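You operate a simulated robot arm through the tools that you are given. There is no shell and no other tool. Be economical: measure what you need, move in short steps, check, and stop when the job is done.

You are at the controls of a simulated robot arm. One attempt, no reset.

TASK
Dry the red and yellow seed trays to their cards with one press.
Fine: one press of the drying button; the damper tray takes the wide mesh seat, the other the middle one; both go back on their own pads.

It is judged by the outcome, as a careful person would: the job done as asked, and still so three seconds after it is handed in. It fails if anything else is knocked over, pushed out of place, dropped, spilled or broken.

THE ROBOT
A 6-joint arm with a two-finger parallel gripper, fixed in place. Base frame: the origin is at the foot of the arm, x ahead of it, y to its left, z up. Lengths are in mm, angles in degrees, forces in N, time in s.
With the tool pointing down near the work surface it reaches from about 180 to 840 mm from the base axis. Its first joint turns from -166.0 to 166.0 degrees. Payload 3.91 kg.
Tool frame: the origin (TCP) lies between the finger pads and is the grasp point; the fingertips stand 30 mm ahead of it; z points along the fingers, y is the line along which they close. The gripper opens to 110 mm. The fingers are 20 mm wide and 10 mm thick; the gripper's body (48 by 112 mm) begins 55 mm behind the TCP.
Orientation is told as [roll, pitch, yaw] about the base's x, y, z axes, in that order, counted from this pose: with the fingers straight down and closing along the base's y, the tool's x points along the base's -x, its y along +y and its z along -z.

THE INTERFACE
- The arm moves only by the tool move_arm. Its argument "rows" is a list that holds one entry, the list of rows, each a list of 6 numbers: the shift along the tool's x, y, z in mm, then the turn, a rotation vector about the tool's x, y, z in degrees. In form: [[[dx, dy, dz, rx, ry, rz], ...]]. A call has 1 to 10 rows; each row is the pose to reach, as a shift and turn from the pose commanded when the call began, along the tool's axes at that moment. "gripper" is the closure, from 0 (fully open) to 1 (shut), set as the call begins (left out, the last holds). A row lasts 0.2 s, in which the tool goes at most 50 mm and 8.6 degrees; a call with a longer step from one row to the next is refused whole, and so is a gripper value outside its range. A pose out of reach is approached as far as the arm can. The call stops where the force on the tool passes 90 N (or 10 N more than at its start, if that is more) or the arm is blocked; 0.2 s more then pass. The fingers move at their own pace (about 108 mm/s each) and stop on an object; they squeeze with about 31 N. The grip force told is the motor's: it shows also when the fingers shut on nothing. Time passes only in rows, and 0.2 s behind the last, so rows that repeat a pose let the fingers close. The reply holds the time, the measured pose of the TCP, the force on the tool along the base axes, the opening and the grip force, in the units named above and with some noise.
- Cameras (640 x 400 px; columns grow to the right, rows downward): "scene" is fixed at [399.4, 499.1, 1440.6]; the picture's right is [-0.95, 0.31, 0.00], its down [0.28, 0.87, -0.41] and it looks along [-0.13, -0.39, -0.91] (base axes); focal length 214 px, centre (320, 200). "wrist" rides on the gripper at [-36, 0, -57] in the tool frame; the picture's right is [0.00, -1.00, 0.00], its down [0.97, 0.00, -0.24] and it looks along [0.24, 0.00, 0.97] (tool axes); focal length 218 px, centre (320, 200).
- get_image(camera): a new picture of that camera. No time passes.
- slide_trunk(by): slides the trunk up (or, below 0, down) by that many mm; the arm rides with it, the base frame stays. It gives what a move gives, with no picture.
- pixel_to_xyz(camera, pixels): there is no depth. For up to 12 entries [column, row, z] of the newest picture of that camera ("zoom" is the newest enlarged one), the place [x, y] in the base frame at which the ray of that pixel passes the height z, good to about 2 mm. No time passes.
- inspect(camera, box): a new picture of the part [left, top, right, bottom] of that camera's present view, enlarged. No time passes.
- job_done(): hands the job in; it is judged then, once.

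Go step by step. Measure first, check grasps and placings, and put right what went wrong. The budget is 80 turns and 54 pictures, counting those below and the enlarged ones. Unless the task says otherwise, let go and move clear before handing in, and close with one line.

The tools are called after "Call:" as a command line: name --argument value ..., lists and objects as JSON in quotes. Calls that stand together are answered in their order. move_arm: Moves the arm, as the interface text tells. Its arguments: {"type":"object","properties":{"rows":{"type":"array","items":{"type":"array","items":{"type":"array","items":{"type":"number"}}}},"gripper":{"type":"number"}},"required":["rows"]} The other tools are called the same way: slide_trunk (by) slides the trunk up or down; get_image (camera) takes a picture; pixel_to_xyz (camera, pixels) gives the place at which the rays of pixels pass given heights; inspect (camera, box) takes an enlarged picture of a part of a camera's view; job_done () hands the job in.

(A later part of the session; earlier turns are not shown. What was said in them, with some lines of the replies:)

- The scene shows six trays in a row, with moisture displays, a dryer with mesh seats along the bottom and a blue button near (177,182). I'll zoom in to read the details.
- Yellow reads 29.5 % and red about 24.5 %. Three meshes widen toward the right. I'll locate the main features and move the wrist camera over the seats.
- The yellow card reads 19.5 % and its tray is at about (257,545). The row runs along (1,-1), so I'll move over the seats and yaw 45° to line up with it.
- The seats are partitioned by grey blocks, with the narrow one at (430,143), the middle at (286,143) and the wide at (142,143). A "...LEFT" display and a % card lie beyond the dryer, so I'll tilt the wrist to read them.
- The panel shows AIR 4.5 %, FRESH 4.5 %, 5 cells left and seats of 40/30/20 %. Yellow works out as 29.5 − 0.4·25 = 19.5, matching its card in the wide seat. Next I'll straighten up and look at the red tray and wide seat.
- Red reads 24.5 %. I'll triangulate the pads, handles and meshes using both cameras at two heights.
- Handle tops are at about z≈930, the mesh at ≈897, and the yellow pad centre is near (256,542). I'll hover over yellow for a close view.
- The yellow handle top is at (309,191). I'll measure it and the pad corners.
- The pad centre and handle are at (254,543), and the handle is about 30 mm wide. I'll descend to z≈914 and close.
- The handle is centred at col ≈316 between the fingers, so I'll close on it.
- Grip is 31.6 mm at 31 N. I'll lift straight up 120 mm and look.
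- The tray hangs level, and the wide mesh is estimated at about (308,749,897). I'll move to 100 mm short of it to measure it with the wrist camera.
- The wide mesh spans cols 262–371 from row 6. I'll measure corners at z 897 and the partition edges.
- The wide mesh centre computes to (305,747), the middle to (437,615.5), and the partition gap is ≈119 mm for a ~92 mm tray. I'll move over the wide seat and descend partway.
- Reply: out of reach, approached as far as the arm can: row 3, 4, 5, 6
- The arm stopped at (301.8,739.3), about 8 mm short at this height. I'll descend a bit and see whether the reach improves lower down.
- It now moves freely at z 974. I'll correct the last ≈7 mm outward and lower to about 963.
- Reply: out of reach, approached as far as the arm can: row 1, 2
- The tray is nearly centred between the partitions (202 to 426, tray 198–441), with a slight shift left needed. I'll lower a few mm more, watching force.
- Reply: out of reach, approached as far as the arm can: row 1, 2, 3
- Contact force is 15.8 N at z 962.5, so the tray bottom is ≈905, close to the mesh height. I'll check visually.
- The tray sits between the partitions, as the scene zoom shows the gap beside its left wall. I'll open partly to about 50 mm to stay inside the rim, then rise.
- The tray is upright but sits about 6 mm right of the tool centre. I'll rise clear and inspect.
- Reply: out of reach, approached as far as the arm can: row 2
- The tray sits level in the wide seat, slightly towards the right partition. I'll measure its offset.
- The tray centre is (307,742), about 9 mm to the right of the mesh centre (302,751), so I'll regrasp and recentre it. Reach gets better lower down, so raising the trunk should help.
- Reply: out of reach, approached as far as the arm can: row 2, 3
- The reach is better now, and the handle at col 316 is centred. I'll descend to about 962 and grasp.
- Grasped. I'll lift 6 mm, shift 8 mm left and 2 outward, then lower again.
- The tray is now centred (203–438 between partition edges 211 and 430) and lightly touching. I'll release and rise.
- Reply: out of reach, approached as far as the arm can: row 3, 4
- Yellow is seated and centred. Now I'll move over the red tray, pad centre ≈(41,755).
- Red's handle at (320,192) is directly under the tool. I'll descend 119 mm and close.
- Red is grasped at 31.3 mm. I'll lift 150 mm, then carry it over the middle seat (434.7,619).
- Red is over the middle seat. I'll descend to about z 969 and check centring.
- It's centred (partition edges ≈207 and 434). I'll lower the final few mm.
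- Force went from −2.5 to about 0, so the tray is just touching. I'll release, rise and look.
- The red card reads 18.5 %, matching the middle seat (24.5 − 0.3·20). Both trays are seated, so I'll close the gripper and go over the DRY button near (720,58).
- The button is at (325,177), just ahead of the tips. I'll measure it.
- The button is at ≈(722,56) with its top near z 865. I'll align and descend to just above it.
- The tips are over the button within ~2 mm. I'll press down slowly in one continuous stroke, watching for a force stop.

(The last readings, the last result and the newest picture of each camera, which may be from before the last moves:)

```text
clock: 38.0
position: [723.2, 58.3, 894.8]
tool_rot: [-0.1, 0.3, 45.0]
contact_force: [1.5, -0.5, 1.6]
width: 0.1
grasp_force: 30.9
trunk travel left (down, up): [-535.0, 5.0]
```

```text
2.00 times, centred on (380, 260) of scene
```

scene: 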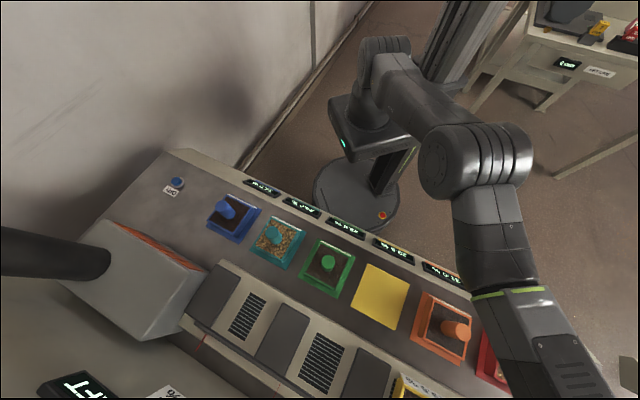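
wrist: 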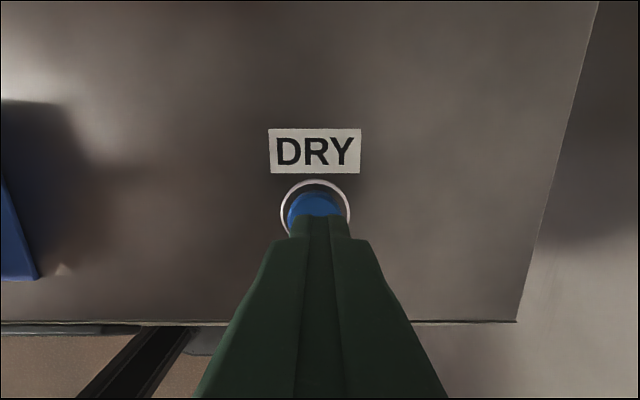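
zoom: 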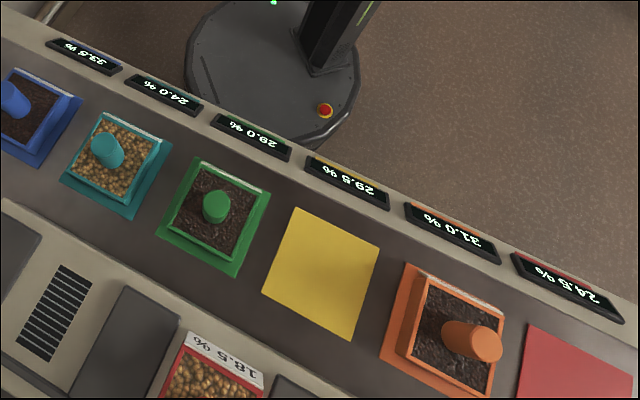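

No change yet (29.5 and 24.5 %), and force is just starting. I'll continue the stroke downward.

Call:
move_arm --rows '[[[0, 0, 1.5, 0, 0, 0], [0, 0, 3, 0, 0, 0], [0, 0, 4.5, 0, 0, 0], [0, 0, 6, 0, 0, 0]]]'

Call:
inspect --camera "scene" --box '[220, 160, 540, 360]'

```text
clock: 39.0
position: [722.2, 58.2, 891.6]
tool_rot: [-0.1, 0.1, 45.0]
contact_force: [0.7, 1.6, 13.2]
width: 0.0
grasp_force: 31.3
trunk travel left (down, up): [-535.0, 5.0]
```

```text
2.00 times, centred on (380, 260) of scene
```

zoom: 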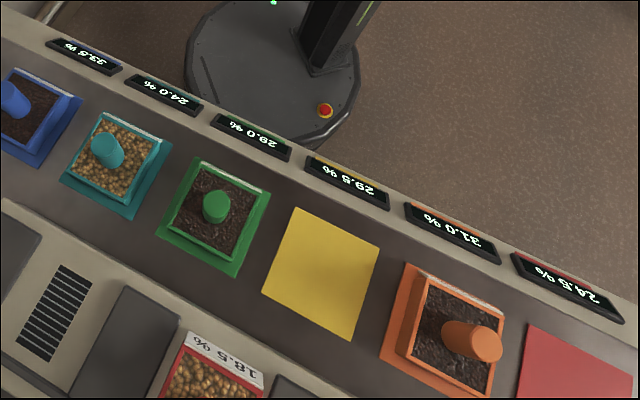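

Force is 13 N and the readings are unchanged. I'll press a little further without letting up.

Call:
move_arm --rows '[[[0, 0, 1.5, 0, 0, 0], [0, 0, 3, 0, 0, 0], [0, 0, 4.5, 0, 0, 0], [0, 0, 6, 0, 0, 0], [0, 0, 6, 0, 0, 0]]]'

Call:
inspect --camera "scene" --box '[220, 160, 540, 360]'

```text
clock: 40.2
position: [723.2, 57.8, 887.9]
tool_rot: [-0.4, -0.2, 45.1]
contact_force: [6.5, 1.3, 44.6]
width: 0.0
grasp_force: 31.0
trunk travel left (down, up): [-535.0, 5.0]
```

```text
2.00 times, centred on (380, 260) of scene
```

zoom: 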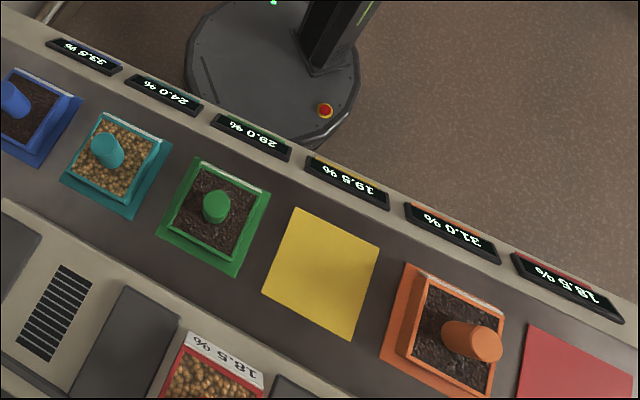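

The displays now read 19.5 % for yellow and 18.5 % for red, so the press is done. I'll rise straight up and travel back toward the middle seat.

Call:
move_arm --rows '[[[0, 0, -45, 0, 0, 0], [0, 0, -90, 0, 0, 0], [0, 0, -135, 0, 0, 0], [0, 0, -180, 0, 0, 0], [0, 0, -210, 0, 0, 0], [-5, 46, -210, 0, 0, 0], [-10, 92, -210, 0, 0, 0], [-15, 138, -210, 0, 0, 0], [-20, 184, -210, 0, 0, 0], [-25, 230, -210, 0, 0, 0]]]'

```text
clock: 42.4
position: [576.8, 238.7, 1092.6]
tool_rot: [0.1, 0.2, 45.0]
contact_force: [0.4, 0.2, 0.4]
width: 0.0
grasp_force: 31.1
trunk travel left (down, up): [-535.0, 5.0]
```

Next I'll move above the red tray's handle at (435,618.5), with fingers open about 60 mm.

Call:
move_arm --gripper 0.5 --rows '[[[-19, 41, 0, 0, 0, 0], [-37, 82, 0, 0, 0, 0], [-56, 123, 0, 0, 0, 0], [-75, 164, 0, 0, 0, 0], [-93, 205, 0, 0, 0, 0], [-112, 246, 0, 0, 0, 0], [-131, 287, 10, 0, 0, 0], [-150, 328, 30, 0, 0, 0], [-168, 369, 50, 0, 0, 0], [-168, 369, 50, 0, 0, 0]]]'

Call:
get_image --camera "wrist"

```text
clock: 44.6
position: [437.7, 616.0, 1040.3]
tool_rot: [0.0, 0.3, 45.1]
contact_force: [0.6, 0.0, 1.0]
width: 55.0
grasp_force: 0.1
trunk travel left (down, up): [-535.0, 5.0]
```

```text
9 pictures are left
```

wrist: 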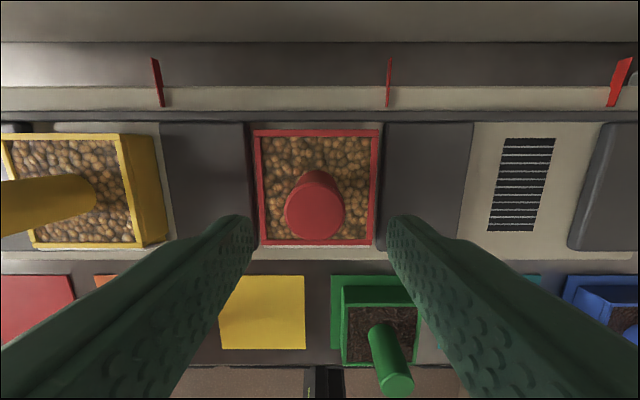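

The handle at col 314 needs a 3 mm left shift. I'll descend and grasp.

Call:
move_arm --rows '[[[0, 3, 20, 0, 0, 0], [0, 3, 50, 0, 0, 0], [0, 3, 76, 0, 0, 0], [0, 3, 76, 0, 0, 0]]]'

Call:
move_arm --gripper 1 --rows '[[[0, 0, 0, 0, 0, 0], [0, 0, 0, 0, 0, 0], [0, 0, 0, 0, 0, 0]]]'

Call:
move_arm --rows '[[[0, 0, -15, 0, 0, 0], [0, 0, -50, 0, 0, 0], [0, 0, -90, 0, 0, 0], [0, 0, -106, 0, 0, 0], [0, 0, -106, 0, 0, 0]]]'

```text
clock: 45.6
position: [432.2, 620.2, 963.8]
tool_rot: [0.0, 0.2, 45.0]
contact_force: [0.1, 0.3, 0.8]
width: 55.1
grasp_force: 0.1
trunk travel left (down, up): [-535.0, 5.0]
```

```text
clock: 46.4
position: [432.9, 620.8, 964.9]
tool_rot: [0.0, 0.2, 45.0]
contact_force: [-0.1, 0.6, -0.1]
width: 31.5
grasp_force: 30.9
trunk travel left (down, up): [-535.0, 5.0]
```

```text
clock: 47.6
position: [433.1, 622.3, 1072.2]
tool_rot: [0.1, 0.2, 45.0]
contact_force: [0.1, 0.7, -2.2]
width: 31.2
grasp_force: 31.0
trunk travel left (down, up): [-535.0, 5.0]
```

Red is lifted (31.2 mm, −2.2 N). I'll carry it back over its pad at (40.5,755.5).

Call:
move_arm --rows '[[[20, 41, 0, 0, 0, 0], [41, 83, 0, 0, 0, 0], [61, 124, 0, 0, 0, 0], [81, 165, 0, 0, 0, 0], [102, 207, 0, 0, 0, 0], [122, 248, 0, 0, 0, 0], [143, 290, 0, 0, 0, 0], [163, 331, 0, 0, 0, 0], [183, 372, 0, 0, 0, 0], [183, 372, 0, 0, 0, 0]]]'

Call:
move_arm --rows '[[[0, 0, 40, 0, 0, 0], [0, 0, 80, 0, 0, 0], [0, 0, 120, 0, 0, 0], [0, 0, 145, 0, 0, 0], [0, 0, 145, 0, 0, 0]]]'

Call:
get_image --camera "wrist"

```text
clock: 49.8
position: [41.2, 754.9, 1073.6]
tool_rot: [0.0, 0.2, 45.0]
contact_force: [2.0, -0.4, -1.4]
width: 31.4
grasp_force: 30.6
trunk travel left (down, up): [-535.0, 5.0]
```

```text
clock: 51.0
position: [40.6, 752.2, 926.0]
tool_rot: [0.0, 0.2, 45.0]
contact_force: [1.1, 0.1, -2.0]
width: 31.3
grasp_force: 30.6
trunk travel left (down, up): [-535.0, 5.0]
```

```text
8 pictures are left
```

wrist: 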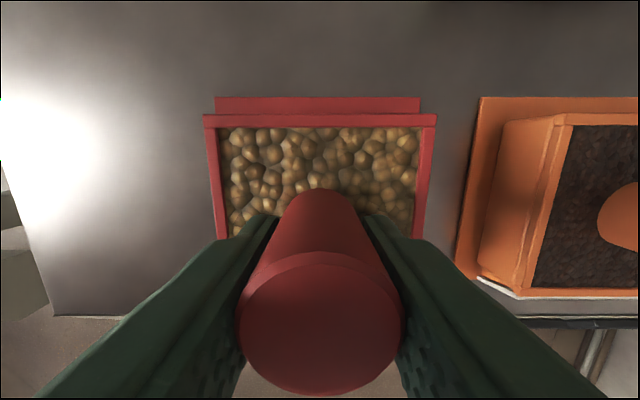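

The tray (203–436) is centred above its pad (215–420). I'll lower to contact with a 2 mm correction.

Call:
move_arm --rows '[[[-1.5, 1.5, 6, 0, 0, 0], [-1.5, 1.5, 11, 0, 0, 0], [-1.5, 1.5, 12.5, 0, 0, 0], [-1.5, 1.5, 12.5, 0, 0, 0]]]'

```text
clock: 52.0
position: [40.1, 755.4, 918.6]
tool_rot: [0.2, -0.1, 45.1]
contact_force: [-2.8, 4.2, 23.1]
width: 31.7
grasp_force: 31.3
trunk travel left (down, up): [-535.0, 5.0]
```

Contact is 23 N at 918.6. That's a bit higher than before because I regrasped slightly higher, so I'll check it's flat before release.

Call:
get_image --camera "wrist"

```text
7 pictures are left
```

wrist: 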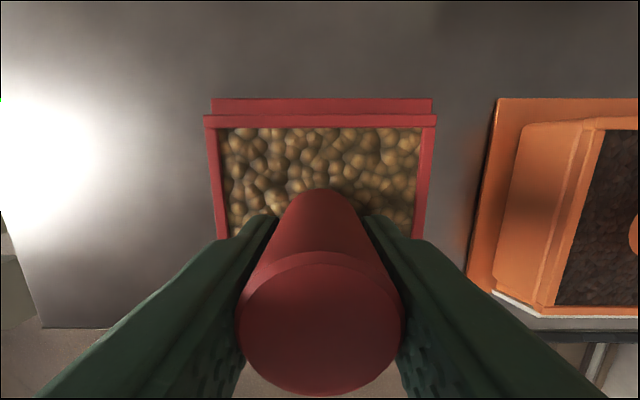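

It's flat and centred on the pad. I'll ease off the push, release and rise.

Call:
move_arm --rows '[[[0, 0, -2, 0, 0, 0], [0, 0, -3, 0, 0, 0]]]'

Call:
move_arm --gripper 0.45 --rows '[[[0, 0, 0, 0, 0, 0], [0, 0, 0, 0, 0, 0], [0, 0, -20, 0, 0, 0], [0, 0, -60, 0, 0, 0], [0, 0, -100, 0, 0, 0], [0, 0, -140, 0, 0, 0]]]'

Call:
get_image --camera "wrist"

```text
clock: 52.6
position: [41.1, 755.5, 917.7]
tool_rot: [-0.1, 0.0, 45.0]
contact_force: [-2.8, 3.9, 15.8]
width: 31.3
grasp_force: 31.0
trunk travel left (down, up): [-535.0, 5.0]
```

```text
clock: 54.0
position: [43.6, 756.8, 1056.0]
tool_rot: [-0.1, 0.2, 44.9]
contact_force: [-0.3, 0.3, 0.0]
width: 60.4
grasp_force: 0.0
trunk travel left (down, up): [-535.0, 5.0]
```

```text
6 pictures are left
```

wrist: 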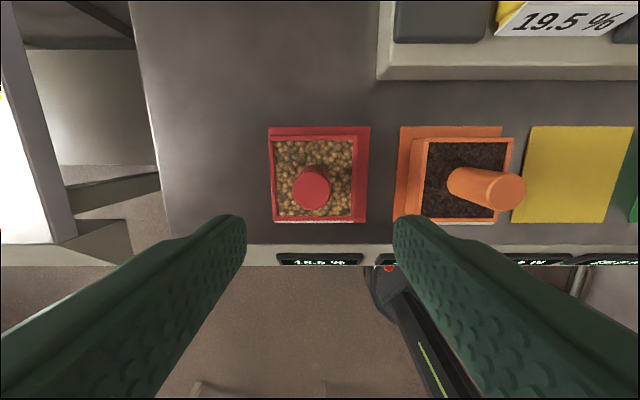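

Red is on its pad within a few mm. Next I'll go above the yellow tray at (303,751).

Call:
move_arm --rows '[[[-25, -31, 0, 0, 0, 0], [-55, -62, 0, 0, 0, 0], [-85, -94, 5, 0, 0, 0], [-115, -126, 15, 0, 0, 0], [-147, -157, 25, 0, 0, 0], [-179, -188, 35, 0, 0, 0], [-179, -188, 35, 0, 0, 0]]]'

Call:
get_image --camera "wrist"

```text
clock: 55.6
position: [298.8, 747.3, 1021.6]
tool_rot: [0.0, 0.2, 45.2]
contact_force: [0.1, -0.2, -0.2]
width: 60.7
grasp_force: 0.1
out of reach, approached as far as the arm can: row 6, 7
trunk travel left (down, up): [-535.0, 5.0]
```

```text
5 pictures are left
```

wrist: 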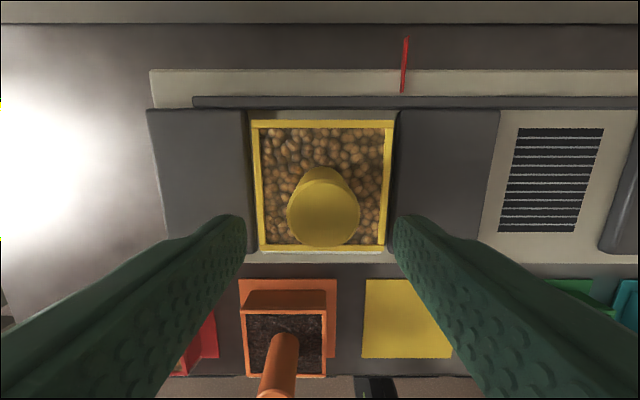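

The tool is 5 mm short outward and the handle is at col 324. I'll descend with that correction and grasp.

Call:
move_arm --rows '[[[0, -1, 20, 0, 0, 0], [-5, -1, 40, 0, 0, 0], [-5, -1, 59, 0, 0, 0], [-5, -1, 59, 0, 0, 0]]]'

Call:
move_arm --gripper 1 --rows '[[[0, 0, 0, 0, 0, 0], [0, 0, 0, 0, 0, 0], [0, 0, 0, 0, 0, 0]]]'

Call:
move_arm --rows '[[[0, 0, -15, 0, 0, 0], [10, 0, -50, 0, 0, 0], [30, 0, -90, 0, 0, 0], [50, 0, -100, 0, 0, 0], [50, 0, -100, 0, 0, 0]]]'

```text
clock: 56.6
position: [303.6, 748.9, 961.4]
tool_rot: [-0.1, 0.3, 45.0]
contact_force: [0.3, 0.0, -0.2]
width: 60.3
grasp_force: 0.1
trunk travel left (down, up): [-535.0, 5.0]
```

```text
clock: 57.4
position: [301.6, 749.0, 961.6]
tool_rot: [0.0, 0.3, 45.0]
contact_force: [0.1, 0.1, -0.3]
width: 31.3
grasp_force: 30.6
trunk travel left (down, up): [-535.0, 5.0]
```

```text
clock: 58.6
position: [267.9, 713.7, 1062.2]
tool_rot: [0.0, 0.2, 45.0]
contact_force: [0.6, 0.9, -2.2]
width: 31.5
grasp_force: 31.6
trunk travel left (down, up): [-535.0, 5.0]
```

Yellow is lifted. I'll carry it over its pad (254,542.5) and lower to just above.

Call:
move_arm --rows '[[[32, -27, 0, 0, 0, 0], [65, -55, 0, 0, 0, 0], [98, -83, 0, 0, 0, 0], [131, -111, 0, 0, 0, 0], [131, -111, 0, 0, 0, 0], [131, -111, 40, 0, 0, 0], [131, -111, 80, 0, 0, 0], [131, -111, 115, 0, 0, 0], [131, -111, 136, 0, 0, 0], [131, -111, 136, 0, 0, 0]]]'

Call:
get_image --camera "wrist"

```text
clock: 60.8
position: [255.0, 543.0, 927.1]
tool_rot: [-0.1, 0.2, 45.0]
contact_force: [0.4, -0.7, -1.9]
width: 31.5
grasp_force: 30.6
trunk travel left (down, up): [-535.0, 5.0]
```

```text
4 pictures are left
```

wrist: 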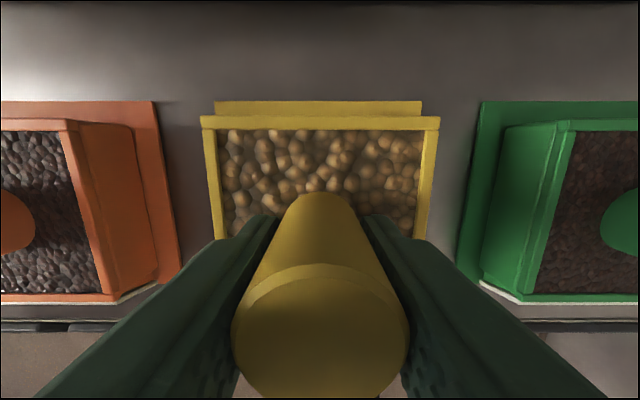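

It's centred (pad 214–422, tray 201–439). I'll lower gently.

Call:
move_arm --rows '[[[0, 0, 5, 0, 0, 0], [0, 0, 9, 0, 0, 0], [0, 0, 11, 0, 0, 0], [0, 0, 11, 0, 0, 0]]]'

```text
clock: 61.8
position: [253.4, 542.5, 916.2]
tool_rot: [0.0, 0.2, 45.0]
contact_force: [-0.1, 0.2, 3.3]
width: 31.2
grasp_force: 31.5
trunk travel left (down, up): [-535.0, 5.0]
```

Force rose to +3.3 N, so it's just touching the pad. I'll release, rise and take a look.

Call:
move_arm --gripper 0.45 --rows '[[[0, 0, 0, 0, 0, 0], [0, 0, 0, 0, 0, 0], [0, 0, -20, 0, 0, 0], [0, 0, -60, 0, 0, 0], [0, 0, -105, 0, 0, 0], [0, 0, -150, 0, 0, 0], [0, 0, -180, 0, 0, 0], [0, 0, -180, 0, 0, 0]]]'

Call:
get_image --camera "wrist"

Call:
get_image --camera "scene"

```text
clock: 63.6
position: [255.2, 542.9, 1095.9]
tool_rot: [-0.1, 0.2, 45.0]
contact_force: [0.7, -0.1, 0.2]
width: 60.7
grasp_force: 0.1
trunk travel left (down, up): [-535.0, 5.0]
```

```text
3 pictures are left
```

wrist: 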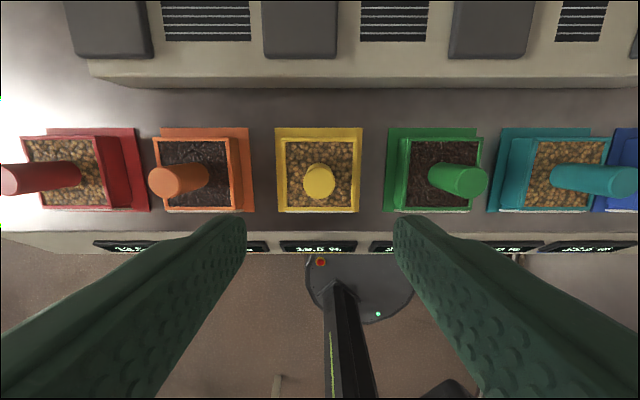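

```text
2 pictures are left
```

scene: 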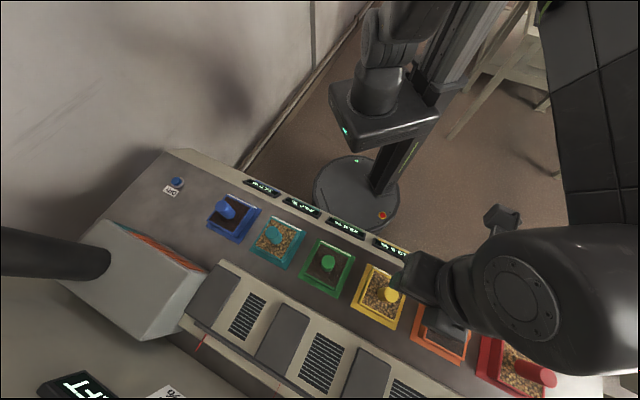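

Both trays are back on their own pads at their card values, everything else is in place, and the gripper is clear. I'm handing in.

Call:
job_done

```text
The job is handed in.
```

Yellow dried to 19.5 % on the wide seat and red to 18.5 % on the middle seat, both matching their cards after one press; both are back on their own pads, red about 3–4 mm off centre.
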